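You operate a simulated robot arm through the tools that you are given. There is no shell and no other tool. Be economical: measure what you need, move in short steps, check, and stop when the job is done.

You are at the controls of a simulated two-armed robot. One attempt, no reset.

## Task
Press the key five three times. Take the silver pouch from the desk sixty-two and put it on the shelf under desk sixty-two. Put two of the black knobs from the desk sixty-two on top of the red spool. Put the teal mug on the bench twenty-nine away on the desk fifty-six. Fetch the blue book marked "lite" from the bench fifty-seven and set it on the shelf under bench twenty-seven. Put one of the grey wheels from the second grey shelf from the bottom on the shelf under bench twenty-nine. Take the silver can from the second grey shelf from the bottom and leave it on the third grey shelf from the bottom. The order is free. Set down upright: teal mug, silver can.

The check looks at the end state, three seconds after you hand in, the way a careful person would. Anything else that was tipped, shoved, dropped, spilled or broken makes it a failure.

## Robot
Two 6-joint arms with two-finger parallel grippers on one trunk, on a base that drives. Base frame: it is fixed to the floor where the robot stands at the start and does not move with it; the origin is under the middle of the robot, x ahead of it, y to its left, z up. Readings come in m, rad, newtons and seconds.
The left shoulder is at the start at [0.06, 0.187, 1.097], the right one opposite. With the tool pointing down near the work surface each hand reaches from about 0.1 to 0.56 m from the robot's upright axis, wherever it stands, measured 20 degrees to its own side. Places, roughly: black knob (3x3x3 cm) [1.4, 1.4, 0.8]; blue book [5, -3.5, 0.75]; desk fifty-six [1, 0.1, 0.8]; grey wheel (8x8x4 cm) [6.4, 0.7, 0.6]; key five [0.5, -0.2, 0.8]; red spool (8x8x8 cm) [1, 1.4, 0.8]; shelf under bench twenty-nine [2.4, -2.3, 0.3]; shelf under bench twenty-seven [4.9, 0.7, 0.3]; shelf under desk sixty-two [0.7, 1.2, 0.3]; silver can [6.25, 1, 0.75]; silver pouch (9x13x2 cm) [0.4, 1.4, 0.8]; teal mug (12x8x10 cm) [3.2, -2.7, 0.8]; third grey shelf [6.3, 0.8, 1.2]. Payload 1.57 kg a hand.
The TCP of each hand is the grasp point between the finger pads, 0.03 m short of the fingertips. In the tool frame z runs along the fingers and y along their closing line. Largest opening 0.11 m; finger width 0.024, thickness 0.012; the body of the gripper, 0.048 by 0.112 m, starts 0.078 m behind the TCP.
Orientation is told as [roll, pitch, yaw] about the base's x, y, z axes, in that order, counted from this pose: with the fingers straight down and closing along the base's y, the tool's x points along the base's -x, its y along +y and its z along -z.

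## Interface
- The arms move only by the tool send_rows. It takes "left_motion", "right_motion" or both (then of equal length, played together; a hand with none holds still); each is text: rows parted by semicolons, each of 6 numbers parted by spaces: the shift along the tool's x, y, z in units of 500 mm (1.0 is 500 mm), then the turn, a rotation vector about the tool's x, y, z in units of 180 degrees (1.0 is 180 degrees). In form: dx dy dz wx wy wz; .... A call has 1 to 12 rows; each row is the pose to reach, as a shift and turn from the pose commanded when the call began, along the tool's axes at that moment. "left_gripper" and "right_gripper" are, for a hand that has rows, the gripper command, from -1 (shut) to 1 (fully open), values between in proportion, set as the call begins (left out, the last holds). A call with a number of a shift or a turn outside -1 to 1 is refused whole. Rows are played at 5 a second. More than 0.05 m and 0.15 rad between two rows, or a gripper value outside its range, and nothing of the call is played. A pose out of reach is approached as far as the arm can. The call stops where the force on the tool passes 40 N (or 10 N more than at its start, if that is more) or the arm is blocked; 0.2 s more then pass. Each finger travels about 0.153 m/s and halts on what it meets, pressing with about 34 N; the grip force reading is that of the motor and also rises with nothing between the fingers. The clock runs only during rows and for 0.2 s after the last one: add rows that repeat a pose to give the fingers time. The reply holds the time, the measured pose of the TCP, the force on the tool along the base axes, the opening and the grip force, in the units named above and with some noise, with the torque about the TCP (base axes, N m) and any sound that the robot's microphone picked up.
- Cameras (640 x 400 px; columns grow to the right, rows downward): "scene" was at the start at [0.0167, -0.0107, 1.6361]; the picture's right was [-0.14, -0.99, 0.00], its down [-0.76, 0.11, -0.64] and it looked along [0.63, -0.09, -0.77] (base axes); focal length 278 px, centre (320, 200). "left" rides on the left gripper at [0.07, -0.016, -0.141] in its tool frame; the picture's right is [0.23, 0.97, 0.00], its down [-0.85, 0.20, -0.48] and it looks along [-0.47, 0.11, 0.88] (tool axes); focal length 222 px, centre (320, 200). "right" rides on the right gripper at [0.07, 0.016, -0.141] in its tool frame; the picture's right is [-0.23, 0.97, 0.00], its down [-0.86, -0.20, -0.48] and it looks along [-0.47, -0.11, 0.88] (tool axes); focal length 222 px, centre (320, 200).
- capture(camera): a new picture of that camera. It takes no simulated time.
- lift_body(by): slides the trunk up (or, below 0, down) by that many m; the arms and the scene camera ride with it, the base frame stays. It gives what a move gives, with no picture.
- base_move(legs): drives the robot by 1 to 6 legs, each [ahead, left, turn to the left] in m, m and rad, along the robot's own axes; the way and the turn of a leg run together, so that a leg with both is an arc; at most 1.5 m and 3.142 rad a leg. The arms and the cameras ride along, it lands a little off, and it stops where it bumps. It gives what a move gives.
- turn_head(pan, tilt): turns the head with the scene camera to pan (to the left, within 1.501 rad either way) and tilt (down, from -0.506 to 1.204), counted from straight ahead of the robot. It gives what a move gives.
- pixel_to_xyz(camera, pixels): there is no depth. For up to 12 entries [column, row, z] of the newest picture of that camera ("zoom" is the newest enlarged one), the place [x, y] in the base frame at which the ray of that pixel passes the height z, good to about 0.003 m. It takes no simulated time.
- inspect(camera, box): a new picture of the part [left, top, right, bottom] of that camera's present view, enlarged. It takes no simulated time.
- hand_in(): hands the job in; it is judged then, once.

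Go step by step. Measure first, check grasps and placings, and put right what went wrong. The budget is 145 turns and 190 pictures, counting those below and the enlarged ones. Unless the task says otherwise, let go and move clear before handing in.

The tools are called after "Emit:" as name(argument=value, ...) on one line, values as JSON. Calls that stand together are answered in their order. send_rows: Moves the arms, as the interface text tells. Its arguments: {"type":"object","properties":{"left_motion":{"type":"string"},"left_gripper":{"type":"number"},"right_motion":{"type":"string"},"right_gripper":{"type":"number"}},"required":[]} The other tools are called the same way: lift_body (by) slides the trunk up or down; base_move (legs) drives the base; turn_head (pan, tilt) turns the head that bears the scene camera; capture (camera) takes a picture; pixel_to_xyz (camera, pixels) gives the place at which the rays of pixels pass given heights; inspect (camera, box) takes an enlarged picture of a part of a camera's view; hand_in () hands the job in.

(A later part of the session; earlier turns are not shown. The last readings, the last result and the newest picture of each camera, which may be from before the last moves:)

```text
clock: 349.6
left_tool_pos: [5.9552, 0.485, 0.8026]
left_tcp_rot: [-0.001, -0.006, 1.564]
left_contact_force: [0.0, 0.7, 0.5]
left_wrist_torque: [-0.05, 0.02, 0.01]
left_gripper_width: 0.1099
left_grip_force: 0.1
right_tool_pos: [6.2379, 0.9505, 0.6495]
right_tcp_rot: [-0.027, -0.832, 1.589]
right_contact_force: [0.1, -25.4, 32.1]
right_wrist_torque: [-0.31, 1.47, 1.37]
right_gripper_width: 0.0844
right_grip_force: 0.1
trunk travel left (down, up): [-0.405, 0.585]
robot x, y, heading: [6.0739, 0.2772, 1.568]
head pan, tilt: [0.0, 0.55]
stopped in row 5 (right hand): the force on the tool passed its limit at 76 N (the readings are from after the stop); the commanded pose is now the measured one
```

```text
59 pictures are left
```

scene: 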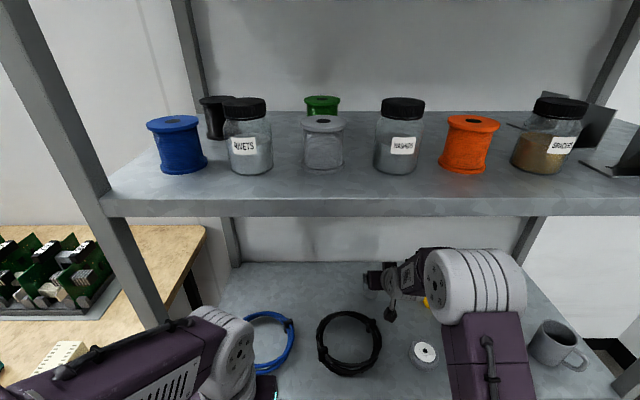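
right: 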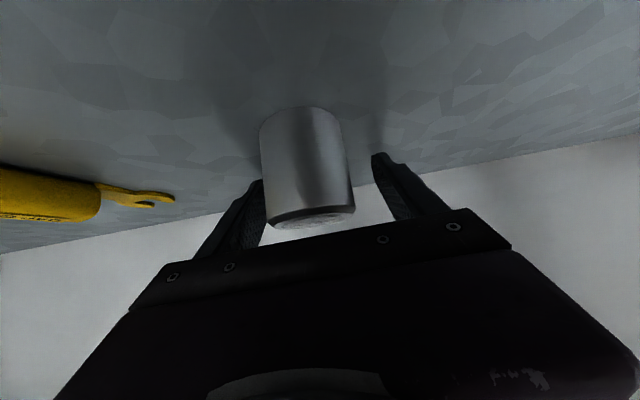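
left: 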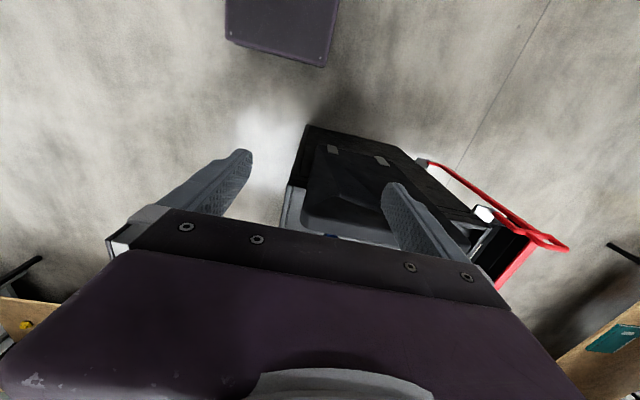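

The tips met the shelf at TCP z=0.65, so shelf 2 is really at ≈0.62 and the can at y≈0.915. It still stands between the fingers; backing off 2.5 cm, up 3 mm, and centring.

Emit:
send_rows(right_motion="0.015 -0.007 -0.02 0 0 0;0.03 -0.014 -0.042 0 0 0;0.03 -0.014 -0.042 0 0 0")

Emit:
capture(camera="right")

Emit:
inspect(camera="scene", box=[320, 240, 480, 340])

```text
clock: 350.4
left_tool_pos: [5.9563, 0.4911, 0.7993]
left_tcp_rot: [-0.001, 0.0, 1.566]
left_contact_force: [0.4, -0.4, -0.5]
left_wrist_torque: [0.0, 0.01, -0.02]
left_gripper_width: 0.1101
left_grip_force: 0.1
right_tool_pos: [6.2445, 0.9304, 0.6507]
right_tcp_rot: [-0.03, -0.836, 1.588]
right_contact_force: [-6.2, 20.6, 23.4]
right_wrist_torque: [0.97, 1.36, -0.89]
right_gripper_width: 0.0911
right_grip_force: 3.6
trunk travel left (down, up): [-0.405, 0.585]
robot x, y, heading: [6.0712, 0.2782, 1.566]
head pan, tilt: [0.0, 0.55]
```

```text
58 pictures are left
```

right: 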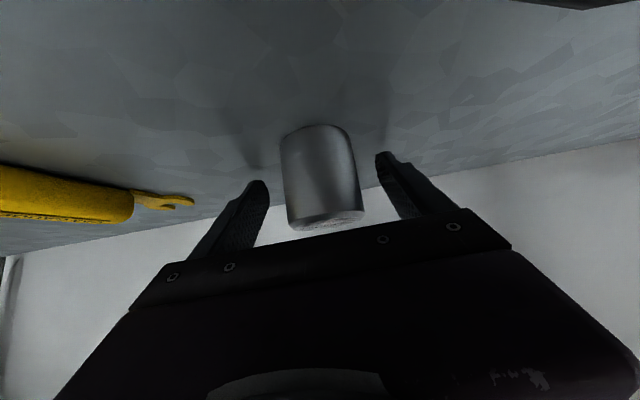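

```text
4.00 times, centred on (400, 290) of scene
```

zoom: 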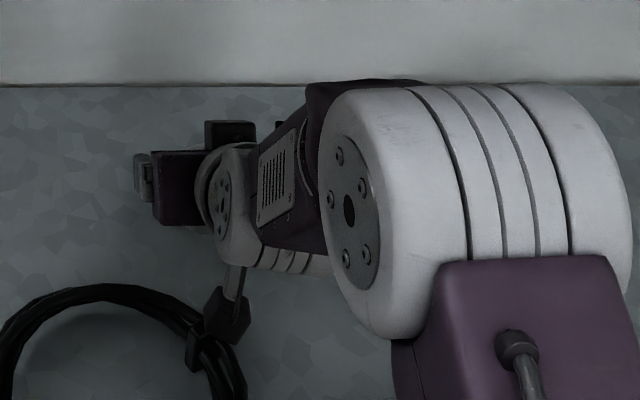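

Still pressing down on the shelf (23 N). Raising 1 cm to relieve it.

Emit:
send_rows(right_motion="-0.009 0 -0.008 0 0 0;-0.017 0 -0.017 0 0 0;-0.017 0 -0.017 0 0 0")

Emit:
capture(camera="right")

```text
clock: 351.2
left_tool_pos: [5.9562, 0.4916, 0.7994]
left_tcp_rot: [0.0, 0.003, 1.565]
left_contact_force: [-0.2, -0.1, 0.0]
left_wrist_torque: [-0.02, -0.02, -0.01]
left_gripper_width: 0.1103
left_grip_force: 0.1
right_tool_pos: [6.2443, 0.9257, 0.6535]
right_tcp_rot: [-0.027, -0.812, 1.587]
right_contact_force: [0.0, -0.1, 0.2]
right_wrist_torque: [-0.01, -0.02, -0.04]
right_gripper_width: 0.0854
right_grip_force: 0.1
trunk travel left (down, up): [-0.405, 0.585]
robot x, y, heading: [6.0728, 0.2745, 1.563]
head pan, tilt: [0.0, 0.55]
```

```text
56 pictures are left
```

right: 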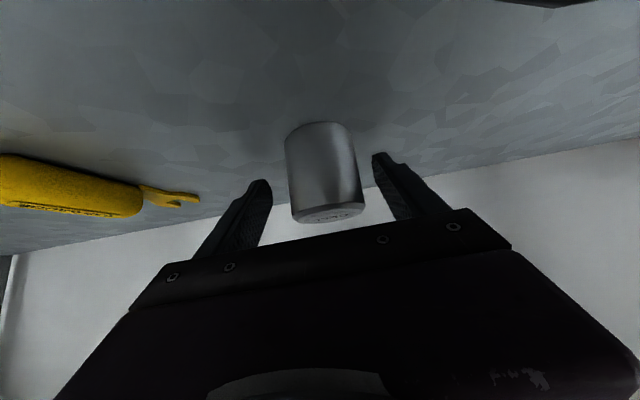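

Forces are zero and the can stands centred. Quick position check, then close.

Emit:
pixel_to_xyz(camera="right", pixels=[[320, 123, 0.62], [328, 213, 0.68], [328, 213, 0.67]])

Emit:
send_rows(right_motion="0 0 0 0 0 0;0 0 0 0 0 0;0 0 0 0 0 0;0 0 0 0 0 0", right_gripper=-1)

Emit:
capture(camera="right")

```text
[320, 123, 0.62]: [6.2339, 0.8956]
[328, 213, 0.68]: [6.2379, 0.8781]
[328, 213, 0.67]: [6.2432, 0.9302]
```

```text
clock: 352.2
left_tool_pos: [5.9543, 0.492, 0.7996]
left_tcp_rot: [0.0, 0.003, 1.567]
left_contact_force: [0.2, 0.0, 0.2]
left_wrist_torque: [0.0, 0.0, -0.01]
left_gripper_width: 0.1098
left_grip_force: 0.1
right_tool_pos: [6.2446, 0.9265, 0.6567]
right_tcp_rot: [-0.025, -0.815, 1.586]
right_contact_force: [0.1, 0.3, 0.0]
right_wrist_torque: [0.05, 0.01, 0.02]
right_gripper_width: 0.0469
right_grip_force: 33.7
trunk travel left (down, up): [-0.405, 0.585]
robot x, y, heading: [6.0702, 0.2755, 1.571]
head pan, tilt: [0.0, 0.55]
```

```text
55 pictures are left
```

right: 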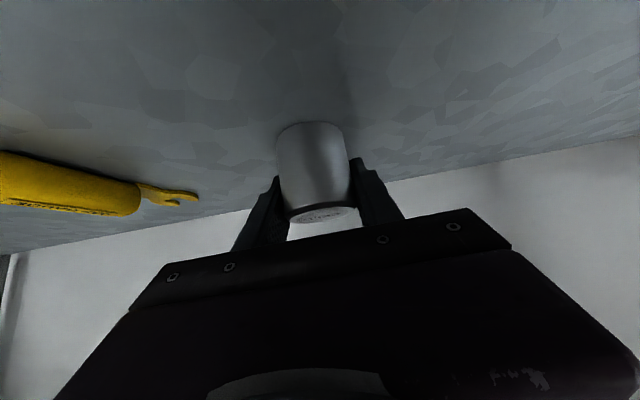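

Can gripped (4.7 cm). Lifting 7 cm and backing out of the rack.

Emit:
send_rows(right_motion="-0.034 0 -0.032 0 0 0;-0.068 0 -0.065 0 0 0;-0.101 0 -0.097 0 0 0;-0.101 0 -0.097 0 0 0")

Emit:
base_move(legs=[[-0.6, 0, 0]])

Emit:
capture(camera="right")

Emit:
capture(camera="scene")

```text
clock: 353.2
left_tool_pos: [5.9554, 0.4918, 0.7992]
left_tcp_rot: [-0.001, 0.003, 1.565]
left_contact_force: [-0.1, -0.2, 0.5]
left_wrist_torque: [0.02, 0.0, 0.01]
left_gripper_width: 0.11
left_grip_force: 0.2
right_tool_pos: [6.2425, 0.9268, 0.7255]
right_tcp_rot: [-0.026, -0.817, 1.585]
right_contact_force: [0.1, 1.0, -1.3]
right_wrist_torque: [0.03, 0.03, -0.01]
right_gripper_width: 0.0469
right_grip_force: 33.4
trunk travel left (down, up): [-0.405, 0.585]
robot x, y, heading: [6.0752, 0.2807, 1.569]
head pan, tilt: [0.0, 0.55]
```

```text
clock: 356.6
left_tool_pos: [5.9544, -0.1059, 0.7997]
left_tcp_rot: [0.001, 0.001, 1.577]
left_contact_force: [1.1, 0.0, -1.0]
left_wrist_torque: [0.0, -0.04, 0.01]
left_gripper_width: 0.1099
left_grip_force: 0.1
right_tool_pos: [6.2377, 0.3307, 0.7244]
right_tcp_rot: [-0.025, -0.819, 1.596]
right_contact_force: [0.3, 0.5, -1.4]
right_wrist_torque: [0.04, -0.02, -0.02]
right_gripper_width: 0.0471
right_grip_force: 33.8
trunk travel left (down, up): [-0.405, 0.585]
robot x, y, heading: [6.0737, -0.3182, 1.575]
head pan, tilt: [0.0, 0.55]
```

```text
54 pictures are left
```

right: 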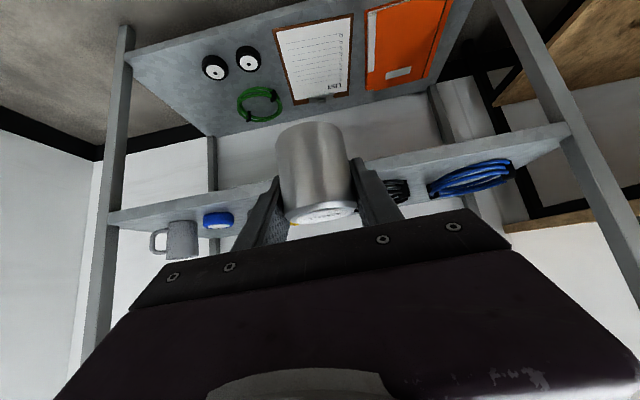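

```text
53 pictures are left
```

scene: 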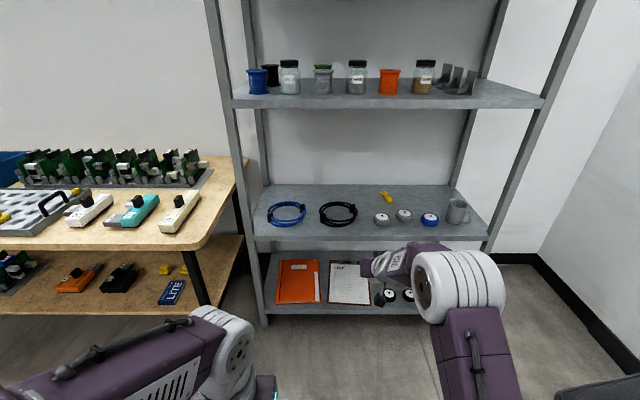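

Can is securely held upright. Measuring the free right end of shelf 3 and the wall on the right before raising.

Emit:
pixel_to_xyz(camera="scene", pixels=[[540, 256, 0], [625, 375, 0], [472, 95, 1.13], [541, 104, 1.13], [388, 94, 1.13], [555, 395, 0.5], [486, 238, 0.62], [500, 84, 1.13]])

Emit:
lift_body(by=0.4)

Emit:
lift_body(by=0.12)

Emit:
capture(camera="scene")

```text
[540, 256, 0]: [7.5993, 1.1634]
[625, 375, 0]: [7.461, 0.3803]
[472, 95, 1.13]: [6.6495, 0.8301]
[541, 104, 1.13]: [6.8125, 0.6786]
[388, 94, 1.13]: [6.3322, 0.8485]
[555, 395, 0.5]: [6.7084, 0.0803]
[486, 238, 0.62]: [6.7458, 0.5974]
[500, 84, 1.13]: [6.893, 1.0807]
```

```text
clock: 360.4
left_tool_pos: [5.9543, -0.1067, 1.2001]
left_tcp_rot: [-0.001, 0.0, 1.576]
left_contact_force: [0.4, 0.2, 0.3]
left_wrist_torque: [0.02, 0.0, 0.01]
left_gripper_width: 0.1101
left_grip_force: 0.1
right_tool_pos: [6.2381, 0.3311, 1.1252]
right_tcp_rot: [-0.027, -0.816, 1.595]
right_contact_force: [1.5, -0.4, -1.8]
right_wrist_torque: [0.04, 0.01, 0.01]
right_gripper_width: 0.0469
right_grip_force: 33.3
trunk travel left (down, up): [-0.805, 0.185]
robot x, y, heading: [6.0754, -0.3205, 1.581]
head pan, tilt: [0.0, 0.55]
```

```text
clock: 361.9
left_tool_pos: [5.9545, -0.1063, 1.3197]
left_tcp_rot: [-0.001, 0.002, 1.576]
left_contact_force: [-0.5, 0.1, -1.1]
left_wrist_torque: [0.0, 0.0, 0.03]
left_gripper_width: 0.1101
left_grip_force: 0.1
right_tool_pos: [6.2373, 0.3321, 1.2462]
right_tcp_rot: [-0.026, -0.819, 1.595]
right_contact_force: [0.3, -0.5, -2.2]
right_wrist_torque: [0.01, 0.01, -0.01]
right_gripper_width: 0.0469
right_grip_force: 33.6
trunk travel left (down, up): [-0.925, 0.065]
robot x, y, heading: [6.0715, -0.3236, 1.57]
head pan, tilt: [0.0, 0.55]
```

```text
52 pictures are left
```

scene: 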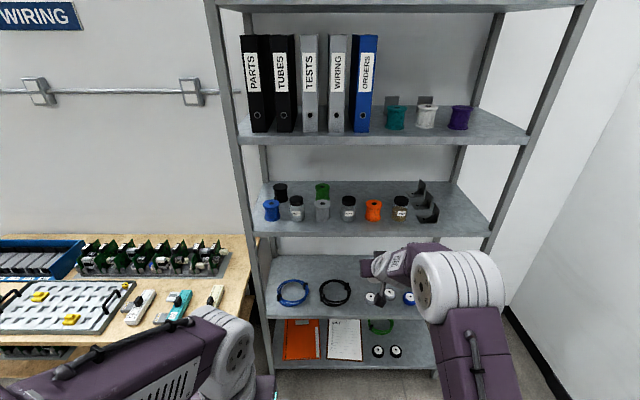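

Shelf 3 seen from above: free area right of/in front of the brackets near (462,212). Measuring it.

Emit:
inspect(camera="scene", box=[340, 165, 510, 250])

Emit:
pixel_to_xyz(camera="scene", pixels=[[462, 212, 1.13], [437, 222, 1.13], [415, 205, 1.13], [401, 219, 1.13], [490, 227, 1.13], [262, 229, 1.13], [459, 183, 1.13], [490, 227, 1.15]])

```text
3.76 times, centred on (425, 208) of scene
```

zoom: 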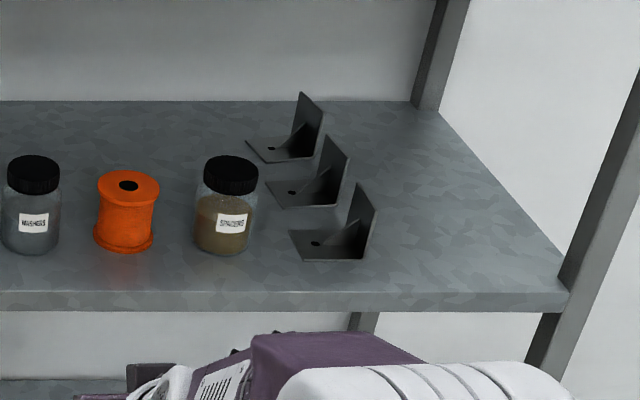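

```text
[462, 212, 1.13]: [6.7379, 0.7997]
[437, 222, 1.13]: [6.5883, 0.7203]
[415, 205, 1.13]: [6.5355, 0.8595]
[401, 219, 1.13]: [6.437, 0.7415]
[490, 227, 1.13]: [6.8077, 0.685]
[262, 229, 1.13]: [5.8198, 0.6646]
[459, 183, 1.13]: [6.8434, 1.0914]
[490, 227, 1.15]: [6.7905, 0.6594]
```

Shelf 3's top works out to ≈1.19, so more height is needed. Free slot is x≈6.60–6.78; target (6.69,0.745). Raising 6 cm, strafing right, and approaching partway.

Emit:
lift_body(by=0.06)

Emit:
base_move(legs=[[0, -0.45, 0], [0.22, 0, 0]])

Emit:
capture(camera="right")

Emit:
capture(camera="scene")

```text
clock: 362.9
left_tool_pos: [5.9542, -0.1052, 1.3789]
left_tcp_rot: [0.0, 0.003, 1.576]
left_contact_force: [-1.0, -0.7, 0.6]
left_wrist_torque: [-0.01, 0.03, 0.01]
left_gripper_width: 0.11
left_grip_force: 0.1
right_tool_pos: [6.237, 0.3319, 1.3041]
right_tcp_rot: [-0.026, -0.817, 1.596]
right_contact_force: [-0.4, 0.0, -1.6]
right_wrist_torque: [0.03, 0.01, -0.03]
right_gripper_width: 0.047
right_grip_force: 33.9
trunk travel left (down, up): [-0.985, 0.005]
robot x, y, heading: [6.0752, -0.3191, 1.578]
head pan, tilt: [0.0, 0.55]
```

```text
clock: 367.0
left_tool_pos: [6.41, 0.1114, 1.3801]
left_tcp_rot: [-0.001, -0.004, 1.58]
left_contact_force: [-0.3, -0.5, 0.4]
left_wrist_torque: [0.05, -0.01, -0.01]
left_gripper_width: 0.1102
left_grip_force: 0.0
right_tool_pos: [6.6918, 0.5493, 1.308]
right_tcp_rot: [-0.029, -0.822, 1.599]
right_contact_force: [0.1, -0.5, -0.8]
right_wrist_torque: [0.01, 0.0, 0.0]
right_gripper_width: 0.0469
right_grip_force: 33.6
trunk travel left (down, up): [-0.985, 0.005]
robot x, y, heading: [6.5307, -0.0964, 1.579]
head pan, tilt: [0.0, 0.55]
```

```text
50 pictures are left
```

right: 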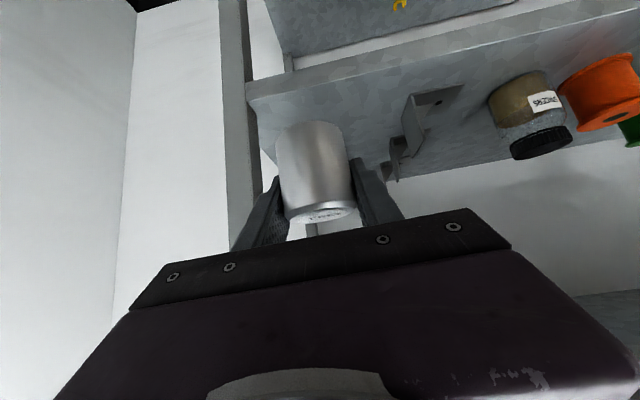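

```text
49 pictures are left
```

scene: 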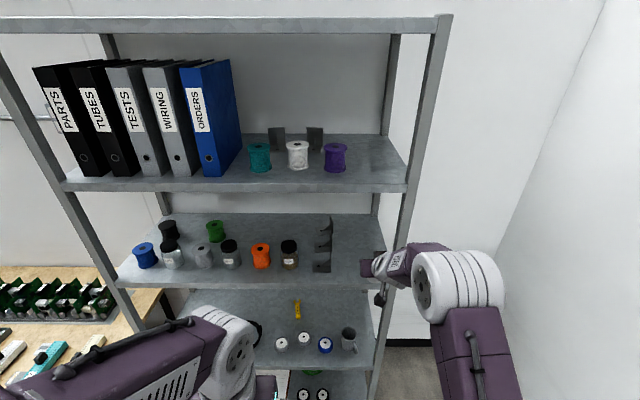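

The right post (right-view column ~245) is close to the finger's path. Measuring post and bracket positions.

Emit:
pixel_to_xyz(camera="right", pixels=[[250, 100, 1.19], [262, 140, 1.19], [405, 130, 1.19], [460, 90, 1.19], [405, 97, 1.25], [310, 215, 1.27], [262, 170, 1.19]])

Emit:
pixel_to_xyz(camera="scene", pixels=[[375, 280, 1.19], [388, 250, 1.3], [330, 268, 1.19], [118, 280, 1.19], [368, 215, 1.19], [318, 262, 1.19]])

```text
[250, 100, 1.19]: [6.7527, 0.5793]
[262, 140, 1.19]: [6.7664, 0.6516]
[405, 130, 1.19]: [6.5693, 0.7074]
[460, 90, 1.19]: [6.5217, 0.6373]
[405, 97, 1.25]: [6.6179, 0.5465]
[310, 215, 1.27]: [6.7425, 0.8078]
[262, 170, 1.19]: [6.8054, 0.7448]
```

```text
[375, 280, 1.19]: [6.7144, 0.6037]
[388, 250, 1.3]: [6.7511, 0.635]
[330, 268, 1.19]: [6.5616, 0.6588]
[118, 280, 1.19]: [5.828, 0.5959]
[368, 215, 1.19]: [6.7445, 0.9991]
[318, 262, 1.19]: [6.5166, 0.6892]
```

The right slot is too narrow for the hand. Better: the free area behind the orange spool, around (6.33,0.96). Backing off, strafing left, and raising the hand to pass above the jars.

Emit:
base_move(legs=[[-0.12, 0, 0], [0, 0.36, -0.01]])

Emit:
send_rows(right_motion="-0.048 0 -0.044 0 0 0;-0.095 0 -0.089 0 0 0;-0.095 0 -0.089 0 0 0")

Emit:
capture(camera="scene")

Emit:
inspect(camera="scene", box=[250, 160, 430, 260])

```text
clock: 370.1
left_tool_pos: [6.0627, -0.0028, 1.3797]
left_tcp_rot: [0.002, 0.001, 1.565]
left_contact_force: [-0.2, 0.0, 1.0]
left_wrist_torque: [-0.04, 0.0, 0.04]
left_gripper_width: 0.1102
left_grip_force: 0.1
right_tool_pos: [6.3495, 0.4313, 1.3041]
right_tcp_rot: [-0.023, -0.816, 1.583]
right_contact_force: [-0.6, -0.5, -0.7]
right_wrist_torque: [0.0, 0.03, 0.01]
right_gripper_width: 0.0467
right_grip_force: 33.7
trunk travel left (down, up): [-0.985, 0.005]
robot x, y, heading: [6.1741, -0.2185, 1.569]
head pan, tilt: [0.0, 0.55]
```

```text
clock: 370.9
left_tool_pos: [6.06, -0.0019, 1.3804]
left_tcp_rot: [-0.001, 0.001, 1.563]
left_contact_force: [0.4, 0.7, -0.1]
left_wrist_torque: [-0.02, 0.03, 0.03]
left_gripper_width: 0.1102
left_grip_force: 0.1
right_tool_pos: [6.3478, 0.4303, 1.3704]
right_tcp_rot: [-0.03, -0.818, 1.588]
right_contact_force: [0.7, 1.4, -0.9]
right_wrist_torque: [0.02, -0.02, 0.0]
right_gripper_width: 0.047
right_grip_force: 33.8
right hand out of reach, approached as far as the arm can: row 2
trunk travel left (down, up): [-0.985, 0.005]
robot x, y, heading: [6.1753, -0.2216, 1.566]
head pan, tilt: [0.0, 0.55]
```

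```text
48 pictures are left
```

scene: 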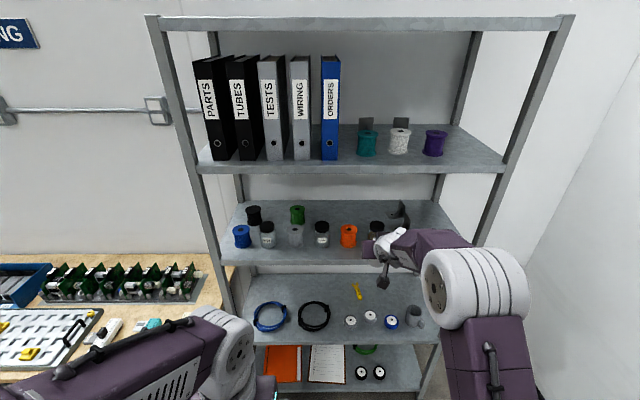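

```text
3.56 times, centred on (340, 210) of scene
```

zoom: 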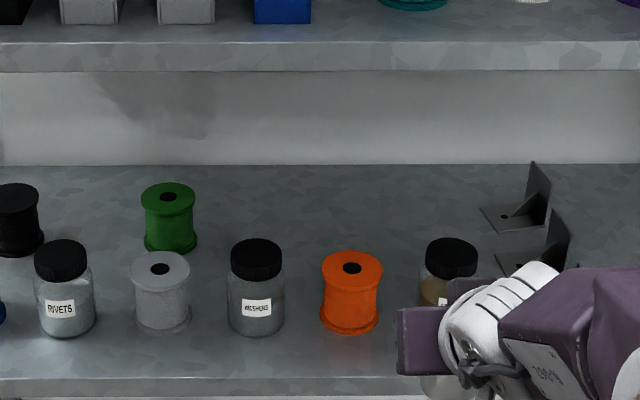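

Free area behind the washers jar and orange spool at zoom (305,205). Converting the key points at z≈1.19.

Emit:
pixel_to_xyz(camera="zoom", pixels=[[305, 205, 1.19], [352, 325, 1.19], [257, 325, 1.19], [170, 245, 1.19], [500, 218, 1.19], [305, 165, 1.19], [305, 380, 1.19], [352, 265, 1.265], [256, 250, 1.29]])

```text
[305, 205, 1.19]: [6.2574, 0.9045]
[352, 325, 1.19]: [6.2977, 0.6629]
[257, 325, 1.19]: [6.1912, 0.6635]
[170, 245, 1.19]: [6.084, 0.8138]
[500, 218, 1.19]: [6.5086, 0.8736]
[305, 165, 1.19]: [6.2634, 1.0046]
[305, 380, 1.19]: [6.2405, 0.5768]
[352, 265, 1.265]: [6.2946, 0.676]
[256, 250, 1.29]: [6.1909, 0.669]
```

Target: can at (6.30,0.925). Driving in with the can high (bottom ≈1.33) in two steps.

Emit:
base_move(legs=[[0.35, 0.045, 0.003]])

Emit:
capture(camera="right")

Emit:
capture(camera="scene")

```text
clock: 373.0
left_tool_pos: [6.0181, 0.3093, 1.3811]
left_tcp_rot: [0.001, -0.002, 1.569]
left_contact_force: [-1.2, 0.0, 0.7]
left_wrist_torque: [0.01, -0.03, 0.0]
left_gripper_width: 0.1102
left_grip_force: 0.1
right_tool_pos: [6.3057, 0.7367, 1.3575]
right_tcp_rot: [-0.031, -0.785, 1.589]
right_contact_force: [0.4, 0.4, -1.7]
right_wrist_torque: [0.02, -0.01, 0.0]
right_gripper_width: 0.0469
right_grip_force: 34.2
trunk travel left (down, up): [-0.985, 0.005]
robot x, y, heading: [6.1354, 0.1002, 1.565]
head pan, tilt: [0.0, 0.55]
stopped in leg 1: the robot was blocked; the commanded pose is now the measured one
```

```text
46 pictures are left
```

right: 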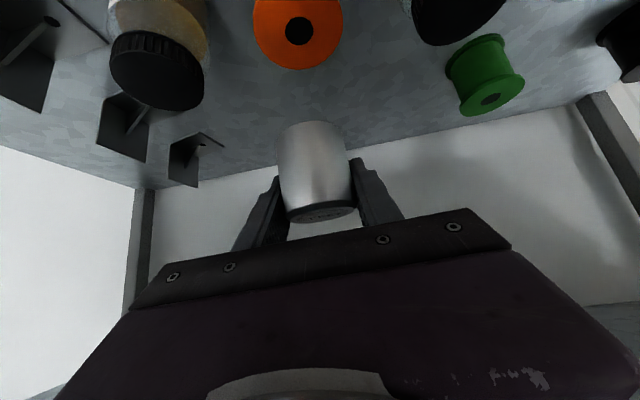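

```text
45 pictures are left
```

scene: 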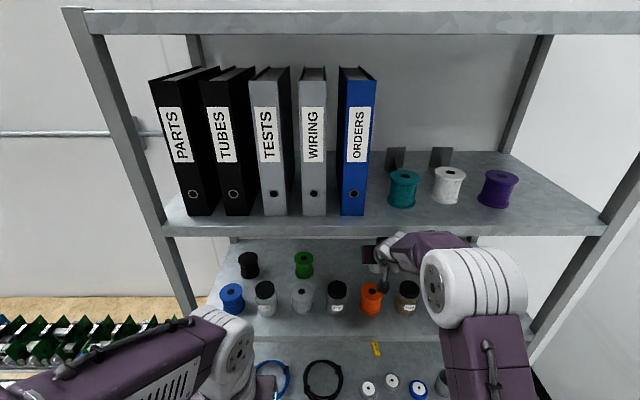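

The forearm met the lip of the fourth shelf and the base stopped; the can and the other items are untouched. I'll back out and use the right-hand slot instead, aimed at x≈6.665 near the front.

Emit:
base_move(legs=[[-0.35, 0, 0], [0, -0.36, 0.006]])

Emit:
send_rows(right_motion="0.02 0 0.02 0 -0.005 0;0.04 0 0.04 0 -0.01 0;0.07 0 0.065 0 -0.01 0;0.07 0 0.065 0 -0.01 0")

Emit:
capture(camera="scene")

Emit:
capture(camera="right")

```text
clock: 377.2
left_tool_pos: [6.369, -0.0336, 1.3787]
left_tcp_rot: [-0.001, 0.003, 1.571]
left_contact_force: [-0.4, 0.2, -0.2]
left_wrist_torque: [-0.01, 0.01, 0.0]
left_gripper_width: 0.1099
left_grip_force: 0.1
right_tool_pos: [6.654, 0.3957, 1.3561]
right_tcp_rot: [-0.035, -0.788, 1.592]
right_contact_force: [-0.4, 0.8, -1.3]
right_wrist_torque: [0.01, -0.01, -0.02]
right_gripper_width: 0.0467
right_grip_force: 34.1
trunk travel left (down, up): [-0.985, 0.005]
robot x, y, heading: [6.4905, -0.2486, 1.569]
head pan, tilt: [0.0, 0.55]
```

```text
clock: 378.2
left_tool_pos: [6.3733, -0.0332, 1.38]
left_tcp_rot: [0.001, 0.001, 1.57]
left_contact_force: [0.3, -0.1, -0.1]
left_wrist_torque: [-0.01, -0.03, -0.02]
left_gripper_width: 0.11
left_grip_force: 0.0
right_tool_pos: [6.6607, 0.3932, 1.3073]
right_tcp_rot: [-0.029, -0.819, 1.591]
right_contact_force: [-0.4, 0.3, -2.0]
right_wrist_torque: [0.07, 0.02, 0.06]
right_gripper_width: 0.0471
right_grip_force: 33.7
right hand out of reach, approached as far as the arm can: row 1, 2, 3
trunk travel left (down, up): [-0.985, 0.005]
robot x, y, heading: [6.4946, -0.2482, 1.571]
head pan, tilt: [0.0, 0.55]
```

```text
44 pictures are left
```

scene: 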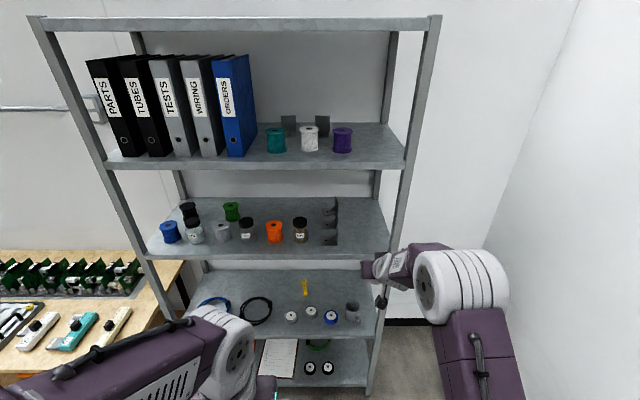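

```text
43 pictures are left
```

right: 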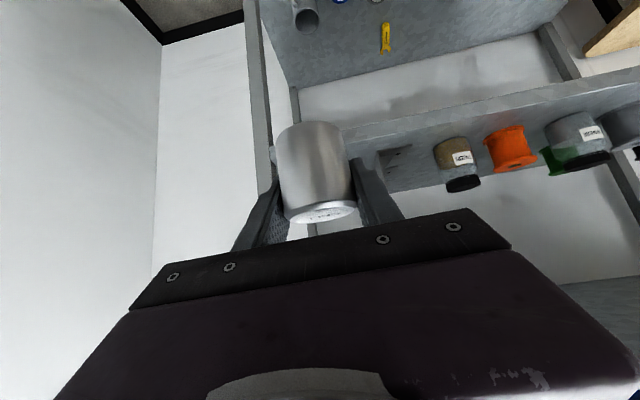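

Everything on the rack is still in place. Measuring the slot again: post inner edge near right (273,150), bracket near (383,160).

Emit:
pixel_to_xyz(camera="right", pixels=[[276, 148, 1.19], [270, 120, 1.05], [384, 160, 1.19], [390, 165, 1.22], [345, 128, 1.19]])

Emit:
pixel_to_xyz(camera="scene", pixels=[[337, 244, 1.19], [388, 250, 1.19], [383, 235, 1.19], [323, 240, 1.19]])

```text
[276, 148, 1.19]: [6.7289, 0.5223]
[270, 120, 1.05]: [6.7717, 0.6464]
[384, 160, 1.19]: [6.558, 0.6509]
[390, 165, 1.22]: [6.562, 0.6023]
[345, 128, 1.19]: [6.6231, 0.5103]
```

```text
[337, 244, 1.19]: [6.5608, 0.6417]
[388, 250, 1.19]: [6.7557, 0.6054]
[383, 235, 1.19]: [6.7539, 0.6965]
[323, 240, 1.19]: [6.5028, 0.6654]
```

Slot is x 6.561–6.755, and the hand is at 6.660: well centred. Driving forward 0.28 m.

Emit:
base_move(legs=[[0.285, 0, 0]])

Emit:
capture(camera="right")

Emit:
capture(camera="scene")

```text
clock: 380.2
left_tool_pos: [6.3701, 0.2494, 1.3799]
left_tcp_rot: [0.004, -0.001, 1.575]
left_contact_force: [-0.4, 0.4, 0.1]
left_wrist_torque: [0.02, 0.01, 0.02]
left_gripper_width: 0.11
left_grip_force: 0.2
right_tool_pos: [6.6552, 0.6773, 1.3097]
right_tcp_rot: [-0.032, -0.821, 1.6]
right_contact_force: [0.4, -0.5, -1.6]
right_wrist_torque: [0.02, -0.03, -0.01]
right_gripper_width: 0.0468
right_grip_force: 34.0
trunk travel left (down, up): [-0.985, 0.005]
robot x, y, heading: [6.4931, 0.0404, 1.577]
head pan, tilt: [0.0, 0.55]
```

```text
42 pictures are left
```

right: 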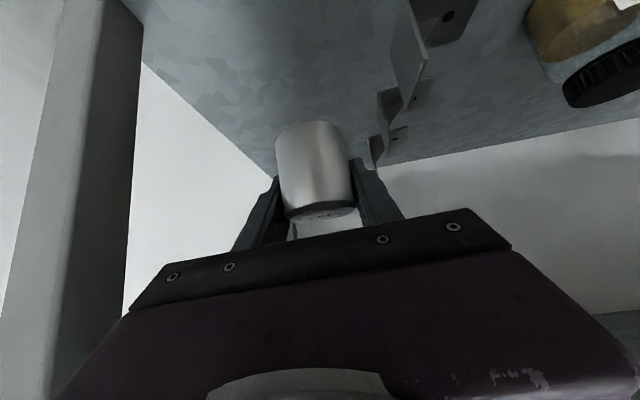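

```text
41 pictures are left
```

scene: 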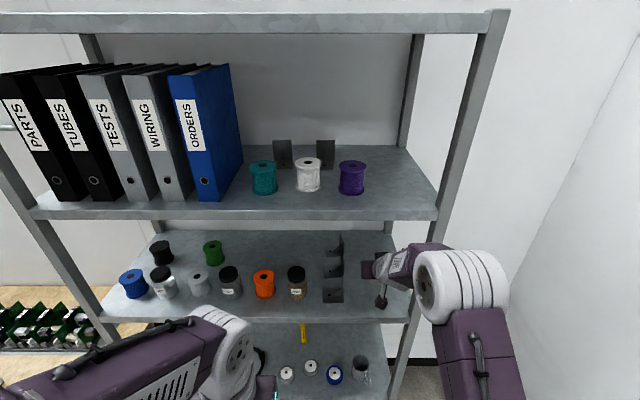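

Can is over the slot, clear of brackets and post. Lowering the trunk 5 cm, then fine arm rows until contact.

Emit:
lift_body(by=-0.05)

Emit:
send_rows(right_motion="0.007 0 0.007 0 0 0;0.014 0 0.014 0 0 0;0.021 0 0.02 0 0 0;0.028 0 0.026 0 0 0;0.034 0 0.032 0 0 0;0.04 0 0.037 0 0 0")

Emit:
capture(camera="right")

```text
clock: 381.1
left_tool_pos: [6.3708, 0.2527, 1.3292]
left_tcp_rot: [0.002, 0.0, 1.575]
left_contact_force: [-0.1, -0.5, 0.6]
left_wrist_torque: [-0.02, -0.01, 0.0]
left_gripper_width: 0.11
left_grip_force: 0.0
right_tool_pos: [6.6549, 0.6813, 1.2575]
right_tcp_rot: [-0.033, -0.818, 1.6]
right_contact_force: [0.5, -0.6, -1.3]
right_wrist_torque: [0.0, 0.0, -0.03]
right_gripper_width: 0.0468
right_grip_force: 33.8
trunk travel left (down, up): [-0.935, 0.055]
robot x, y, heading: [6.4875, 0.0376, 1.579]
head pan, tilt: [0.0, 0.55]
```

```text
clock: 382.5
left_tool_pos: [6.3693, 0.2522, 1.3297]
left_tcp_rot: [0.001, 0.002, 1.577]
left_contact_force: [-0.7, 0.4, 0.2]
left_wrist_torque: [-0.02, 0.03, -0.01]
left_gripper_width: 0.1102
left_grip_force: 0.1
right_tool_pos: [6.6555, 0.6792, 1.2312]
right_tcp_rot: [-0.031, -0.818, 1.599]
right_contact_force: [0.0, -0.6, -1.2]
right_wrist_torque: [0.02, 0.01, 0.01]
right_gripper_width: 0.047
right_grip_force: 34.6
trunk travel left (down, up): [-0.935, 0.055]
robot x, y, heading: [6.4898, 0.0346, 1.576]
head pan, tilt: [0.0, 0.55]
```

```text
40 pictures are left
```

right: 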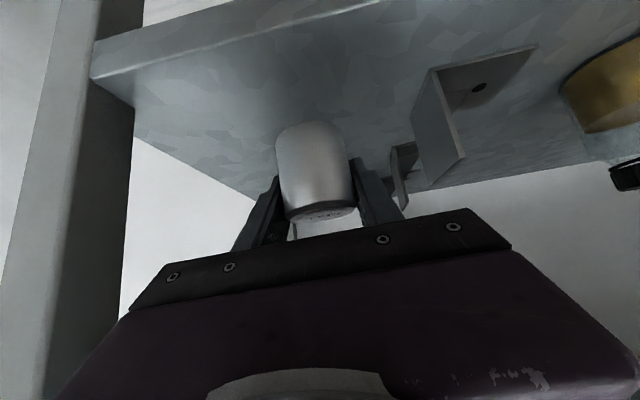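

Still no contact at 1.231. Continuing down in small rows.

Emit:
send_rows(right_motion="0.004 0 0.004 0 0 0;0.008 0 0.008 0 0 0;0.012 0 0.011 0 0 0;0.016 0 0.015 0 0 0;0.02 0 0.019 0 0 0;0.024 0 0.022 0 0 0;0.028 0 0.026 0 0 0;0.032 0 0.03 0 0 0;0.036 0 0.034 0 0 0;0.04 0 0.037 0 0 0")

```text
clock: 384.7
left_tool_pos: [6.3706, 0.251, 1.3296]
left_tcp_rot: [0.001, 0.0, 1.577]
left_contact_force: [0.4, -0.6, -0.1]
left_wrist_torque: [0.02, -0.02, -0.01]
left_gripper_width: 0.1099
left_grip_force: 0.1
right_tool_pos: [6.6552, 0.6792, 1.2041]
right_tcp_rot: [-0.034, -0.818, 1.598]
right_contact_force: [0.0, -0.5, -2.3]
right_wrist_torque: [-0.02, 0.02, 0.01]
right_gripper_width: 0.0468
right_grip_force: 34.4
trunk travel left (down, up): [-0.935, 0.055]
robot x, y, heading: [6.4912, 0.0347, 1.577]
head pan, tilt: [0.0, 0.55]
```

No contact at 1.204 yet (shelf is lower than estimated). Continuing.

Emit:
send_rows(right_motion="0.004 0 0.004 0 0 0;0.008 0 0.008 0 0 0;0.012 0 0.011 0 0 0;0.016 0 0.015 0 0 0;0.02 0 0.019 0 0 0;0.024 0 0.022 0 0 0;0.028 0 0.026 0 0 0;0.032 0 0.03 0 0 0;0.036 0 0.034 0 0 0;0.04 0 0.037 0 0 0")

Emit:
capture(camera="right")

```text
clock: 386.7
left_tool_pos: [6.3688, 0.2498, 1.3293]
left_tcp_rot: [0.0, -0.001, 1.577]
left_contact_force: [-0.1, 0.3, -0.6]
left_wrist_torque: [-0.02, 0.01, 0.01]
left_gripper_width: 0.11
left_grip_force: 0.2
right_tool_pos: [6.656, 0.6832, 1.1895]
right_tcp_rot: [-0.034, -0.841, 1.599]
right_contact_force: [0.1, -15.3, 28.4]
right_wrist_torque: [-0.07, 0.57, 0.28]
right_gripper_width: 0.0472
right_grip_force: 33.5
trunk travel left (down, up): [-0.935, 0.055]
robot x, y, heading: [6.4877, 0.0352, 1.576]
head pan, tilt: [0.0, 0.55]
stopped in row 9 (right hand): the force on the tool passed its limit at 41 N (the readings are from after the stop); the commanded pose is now the measured one
```

```text
39 pictures are left
```

right: 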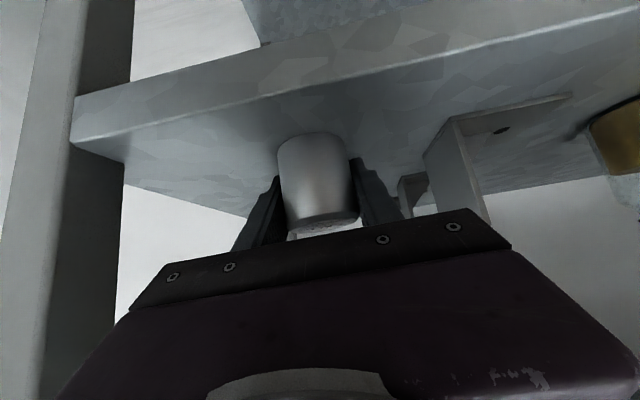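

Contact at TCP z=1.19. Easing up 3–4 mm with the small pitch correction, then checking force.

Emit:
send_rows(right_motion="-0.003 0 -0.003 0 0.004 0;-0.006 0 -0.005 0 0.0075 0;-0.006 0 -0.005 0 0.0075 0")

Emit:
inspect(camera="right", box=[230, 100, 440, 250])

```text
clock: 387.5
left_tool_pos: [6.369, 0.2516, 1.3288]
left_tcp_rot: [-0.001, 0.001, 1.577]
left_contact_force: [0.1, 0.0, -0.1]
left_wrist_torque: [0.01, 0.02, -0.03]
left_gripper_width: 0.1102
left_grip_force: 0.1
right_tool_pos: [6.6552, 0.684, 1.1901]
right_tcp_rot: [-0.034, -0.81, 1.597]
right_contact_force: [-2.1, 3.8, 9.9]
right_wrist_torque: [0.3, 0.35, -0.1]
right_gripper_width: 0.0468
right_grip_force: 33.8
trunk travel left (down, up): [-0.935, 0.055]
robot x, y, heading: [6.4888, 0.0382, 1.577]
head pan, tilt: [0.0, 0.55]
```

```text
2.67 times, centred on (335, 175) of right
```

zoom: 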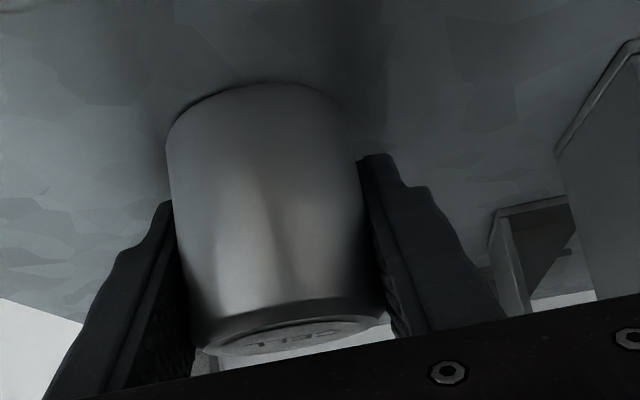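

Can base rests on the shelf (10 N). Opening to 7 cm, then withdrawing up along the finger direction.

Emit:
send_rows(right_motion="0 0 0 0 0 0;0 0 0 0 0 0;0 0 0 0 0 0", right_gripper=0.3)

Emit:
send_rows(right_motion="0 0 -0.05 0 0 0;0 0 -0.12 0 0 0;0 0 -0.2 0 0 0;0 0 -0.2 0 0 0")

Emit:
capture(camera="right")

```text
clock: 388.3
left_tool_pos: [6.373, 0.2493, 1.3311]
left_tcp_rot: [0.002, 0.0, 1.577]
left_contact_force: [-0.7, -0.8, 0.9]
left_wrist_torque: [0.03, 0.01, -0.01]
left_gripper_width: 0.11
left_grip_force: 0.1
right_tool_pos: [6.6586, 0.6822, 1.1888]
right_tcp_rot: [-0.028, -0.809, 1.592]
right_contact_force: [9.6, 0.4, 12.6]
right_wrist_torque: [0.2, 0.15, -0.23]
right_gripper_width: 0.0627
right_grip_force: 0.1
trunk travel left (down, up): [-0.935, 0.055]
robot x, y, heading: [6.4903, 0.0396, 1.575]
head pan, tilt: [0.0, 0.55]
```

```text
clock: 389.3
left_tool_pos: [6.3685, 0.253, 1.3287]
left_tcp_rot: [-0.001, 0.002, 1.578]
left_contact_force: [-0.3, 0.4, -0.2]
left_wrist_torque: [-0.02, -0.04, -0.01]
left_gripper_width: 0.11
left_grip_force: 0.1
right_tool_pos: [6.653, 0.6116, 1.2586]
right_tcp_rot: [-0.034, -0.808, 1.597]
right_contact_force: [0.1, -0.6, 0.1]
right_wrist_torque: [-0.01, 0.01, 0.02]
right_gripper_width: 0.0715
right_grip_force: 0.1
trunk travel left (down, up): [-0.935, 0.055]
robot x, y, heading: [6.4903, 0.0351, 1.58]
head pan, tilt: [0.0, 0.55]
```

```text
37 pictures are left
```

right: 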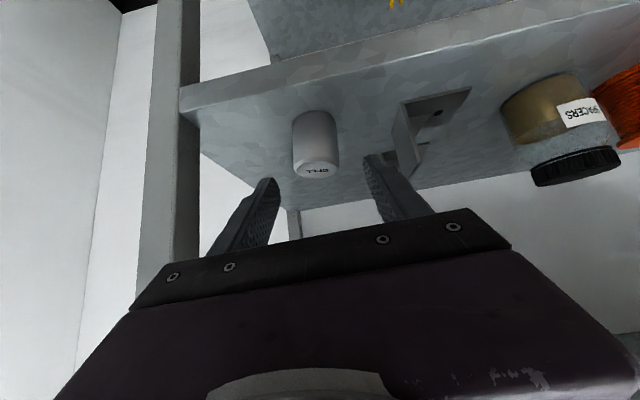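

Silver can stands upright on shelf 3. Now the wheel: backing out, lowering the trunk, and straightening the hand.

Emit:
base_move(legs=[[-0.38, 0, -0.005], [0, 0.31, 0]])

Emit:
send_rows(right_motion="0.037 0 -0.039 0 0.043 0;0.074 0 -0.078 0 0.086 0;0.11 0 -0.116 0 0.129 0;0.147 0 -0.155 0 0.172 0;0.184 0 -0.193 0 0.215 0;0.22 0 -0.231 0 0.257 0;0.22 0 -0.231 0 0.257 0", right_gripper=1)

Emit:
lift_body(by=-0.4)

Emit:
send_rows(right_motion="0 0 0 0 0 0.0417;0 0 0 0 0 0.0833;0 0 0 0 0 0.125;0 0 0 0 0 0.1667;0 0 0 0 0 0.2083;0 0 0 0 0 0.25;0 0 0 0 0 0.2917;0 0 0 0 0 0.3333;0 0 0 0 0 0.375;0 0 0 0 0 0.4167;0 0 0 0 0 0.4583;0 0 0 0 0 0.5")

Emit:
capture(camera="scene")

```text
clock: 393.4
left_tool_pos: [6.0602, -0.1302, 1.3298]
left_tcp_rot: [0.004, 0.001, 1.572]
left_contact_force: [0.4, 0.4, -0.3]
left_wrist_torque: [-0.04, 0.04, 0.01]
left_gripper_width: 0.1098
left_grip_force: 0.1
right_tool_pos: [6.3464, 0.2304, 1.2588]
right_tcp_rot: [-0.029, -0.809, 1.593]
right_contact_force: [0.1, 0.7, 0.2]
right_wrist_torque: [0.01, 0.02, 0.01]
right_gripper_width: 0.0714
right_grip_force: 0.2
trunk travel left (down, up): [-0.935, 0.055]
robot x, y, heading: [6.1786, -0.3442, 1.572]
head pan, tilt: [0.0, 0.55]
```

```text
clock: 395.0
left_tool_pos: [6.0576, -0.1285, 1.3297]
left_tcp_rot: [0.001, 0.002, 1.572]
left_contact_force: [-0.4, 0.0, 0.0]
left_wrist_torque: [0.01, 0.0, 0.01]
left_gripper_width: 0.1102
left_grip_force: 0.1
right_tool_pos: [6.333, 0.0598, 1.2195]
right_tcp_rot: [-0.11, -0.126, 1.575]
right_contact_force: [-0.1, 0.5, -0.5]
right_wrist_torque: [0.05, -0.03, 0.0]
right_gripper_width: 0.1102
right_grip_force: 0.1
right hand out of reach, approached as far as the arm can: row 2, 3, 4, 5, 6, 7
trunk travel left (down, up): [-0.935, 0.055]
robot x, y, heading: [6.1811, -0.3431, 1.572]
head pan, tilt: [0.0, 0.55]
```

```text
clock: 398.8
left_tool_pos: [6.0587, -0.1285, 0.9305]
left_tcp_rot: [0.0, 0.001, 1.572]
left_contact_force: [-0.1, 0.6, 0.3]
left_wrist_torque: [-0.01, 0.0, 0.02]
left_gripper_width: 0.1099
left_grip_force: 0.0
right_tool_pos: [6.3322, 0.0594, 0.8205]
right_tcp_rot: [-0.109, -0.129, 1.574]
right_contact_force: [0.2, 0.0, 0.9]
right_wrist_torque: [-0.01, 0.0, -0.04]
right_gripper_width: 0.1098
right_grip_force: 0.1
trunk travel left (down, up): [-0.535, 0.455]
robot x, y, heading: [6.1822, -0.3429, 1.569]
head pan, tilt: [0.0, 0.55]
```

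```text
clock: 401.4
left_tool_pos: [6.0584, -0.1286, 0.9302]
left_tcp_rot: [0.001, 0.003, 1.572]
left_contact_force: [0.3, -0.5, 0.5]
left_wrist_torque: [0.04, 0.03, 0.01]
left_gripper_width: 0.1101
left_grip_force: 0.1
right_tool_pos: [6.3324, 0.0597, 0.82]
right_tcp_rot: [0.13, -0.109, -0.015]
right_contact_force: [-0.2, 0.9, 0.2]
right_wrist_torque: [0.01, 0.0, 0.0]
right_gripper_width: 0.1098
right_grip_force: 0.0
trunk travel left (down, up): [-0.535, 0.455]
robot x, y, heading: [6.1774, -0.3445, 1.569]
head pan, tilt: [0.0, 0.55]
```

```text
36 pictures are left
```

scene: 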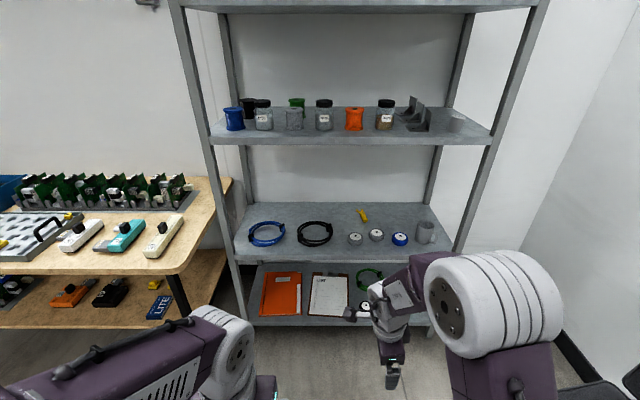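

Arm is fine but slightly tilted (0.13,−0.11). Levelling it, raising 9 cm relative, lowering the trunk 0.15, and locating wheel 1 at scene (355,239).

Emit:
pixel_to_xyz(camera="scene", pixels=[[355, 237, 0.66], [355, 237, 0.64], [376, 233, 0.66], [242, 250, 0.62], [400, 236, 0.66]])

Emit:
send_rows(right_motion="0 0 -0.06 0.014 0.012 0;0 0 -0.12 0.028 0.024 0;0 0 -0.18 0.0414 0.0347 0;0 0 -0.18 0.0414 0.0347 0")

Emit:
lift_body(by=-0.15)

Emit:
base_move(legs=[[0.35, 0, 0]])

Emit:
capture(camera="scene")

Emit:
capture(camera="right")

```text
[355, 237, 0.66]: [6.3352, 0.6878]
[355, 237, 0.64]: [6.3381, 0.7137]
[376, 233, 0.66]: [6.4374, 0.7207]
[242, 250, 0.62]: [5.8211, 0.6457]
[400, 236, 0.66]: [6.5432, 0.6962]
```

```text
clock: 402.4
left_tool_pos: [6.0583, -0.1291, 0.9287]
left_tcp_rot: [0.0, 0.0, 1.573]
left_contact_force: [-0.7, 0.4, -0.2]
left_wrist_torque: [-0.01, 0.0, 0.0]
left_gripper_width: 0.1099
left_grip_force: 0.1
right_tool_pos: [6.3262, 0.0188, 0.8452]
right_tcp_rot: [0.087, -0.137, -0.012]
right_contact_force: [0.5, 0.6, 0.1]
right_wrist_torque: [0.03, 0.0, 0.03]
right_gripper_width: 0.11
right_grip_force: 0.1
right hand out of reach, approached as far as the arm can: row 1, 2, 3, 4
trunk travel left (down, up): [-0.535, 0.455]
robot x, y, heading: [6.1754, -0.3442, 1.576]
head pan, tilt: [0.0, 0.55]
```

```text
clock: 404.2
left_tool_pos: [6.0584, -0.1295, 0.7808]
left_tcp_rot: [0.002, 0.002, 1.573]
left_contact_force: [-1.1, 0.3, 0.0]
left_wrist_torque: [0.03, -0.03, 0.01]
left_gripper_width: 0.11
left_grip_force: 0.1
right_tool_pos: [6.3251, 0.0195, 0.6959]
right_tcp_rot: [0.086, -0.137, -0.01]
right_contact_force: [0.1, 0.1, 0.2]
right_wrist_torque: [0.0, 0.0, 0.0]
right_gripper_width: 0.1099
right_grip_force: 0.1
trunk travel left (down, up): [-0.385, 0.605]
robot x, y, heading: [6.1751, -0.3415, 1.569]
head pan, tilt: [0.0, 0.55]
```

```text
clock: 406.4
left_tool_pos: [6.0571, 0.2149, 0.78]
left_tcp_rot: [0.001, 0.001, 1.574]
left_contact_force: [0.3, 1.0, -0.7]
left_wrist_torque: [0.01, -0.02, -0.02]
left_gripper_width: 0.1099
left_grip_force: 0.1
right_tool_pos: [6.3257, 0.3631, 0.696]
right_tcp_rot: [0.087, -0.138, -0.01]
right_contact_force: [0.9, 0.6, -0.2]
right_wrist_torque: [-0.04, 0.0, 0.02]
right_gripper_width: 0.1101
right_grip_force: 0.1
trunk travel left (down, up): [-0.385, 0.605]
robot x, y, heading: [6.175, -0.0018, 1.57]
head pan, tilt: [0.0, 0.55]
```

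```text
35 pictures are left
```

scene: 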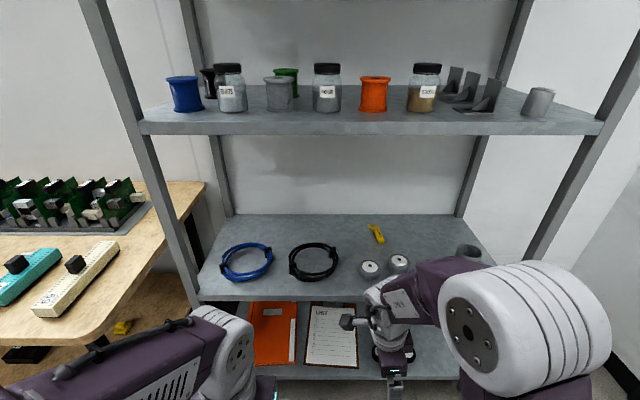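

```text
34 pictures are left
```

right: 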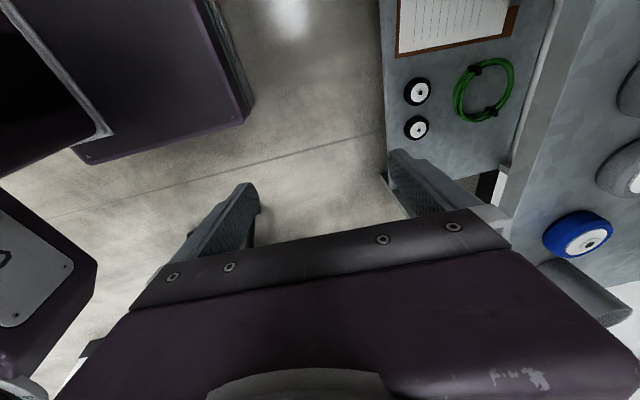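

Hand can't level while folded this close; extending it forward 9 cm while correcting the tilt.

Emit:
send_rows(right_motion="0 0.06 -0.01 0.007 0.011 0;0 0.12 -0.02 0.014 0.022 0;0 0.18 -0.04 0.021 0.033 0;0 0.2 -0.05 0.027 0.044 0.003;0 0.2 -0.05 0.027 0.044 0.003")

```text
clock: 407.6
left_tool_pos: [6.0565, 0.2152, 0.7801]
left_tcp_rot: [0.001, 0.002, 1.575]
left_contact_force: [0.9, -0.2, 0.0]
left_wrist_torque: [0.01, -0.02, 0.0]
left_gripper_width: 0.1104
left_grip_force: 0.0
right_tool_pos: [6.3263, 0.422, 0.6786]
right_tcp_rot: [0.093, -0.151, -0.01]
right_contact_force: [0.0, -1.0, 0.1]
right_wrist_torque: [0.02, -0.02, 0.02]
right_gripper_width: 0.1102
right_grip_force: 0.1
right hand out of reach, approached as far as the arm can: row 1, 2, 3, 4, 5
trunk travel left (down, up): [-0.385, 0.605]
robot x, y, heading: [6.1746, 0.0015, 1.574]
head pan, tilt: [0.0, 0.55]
```

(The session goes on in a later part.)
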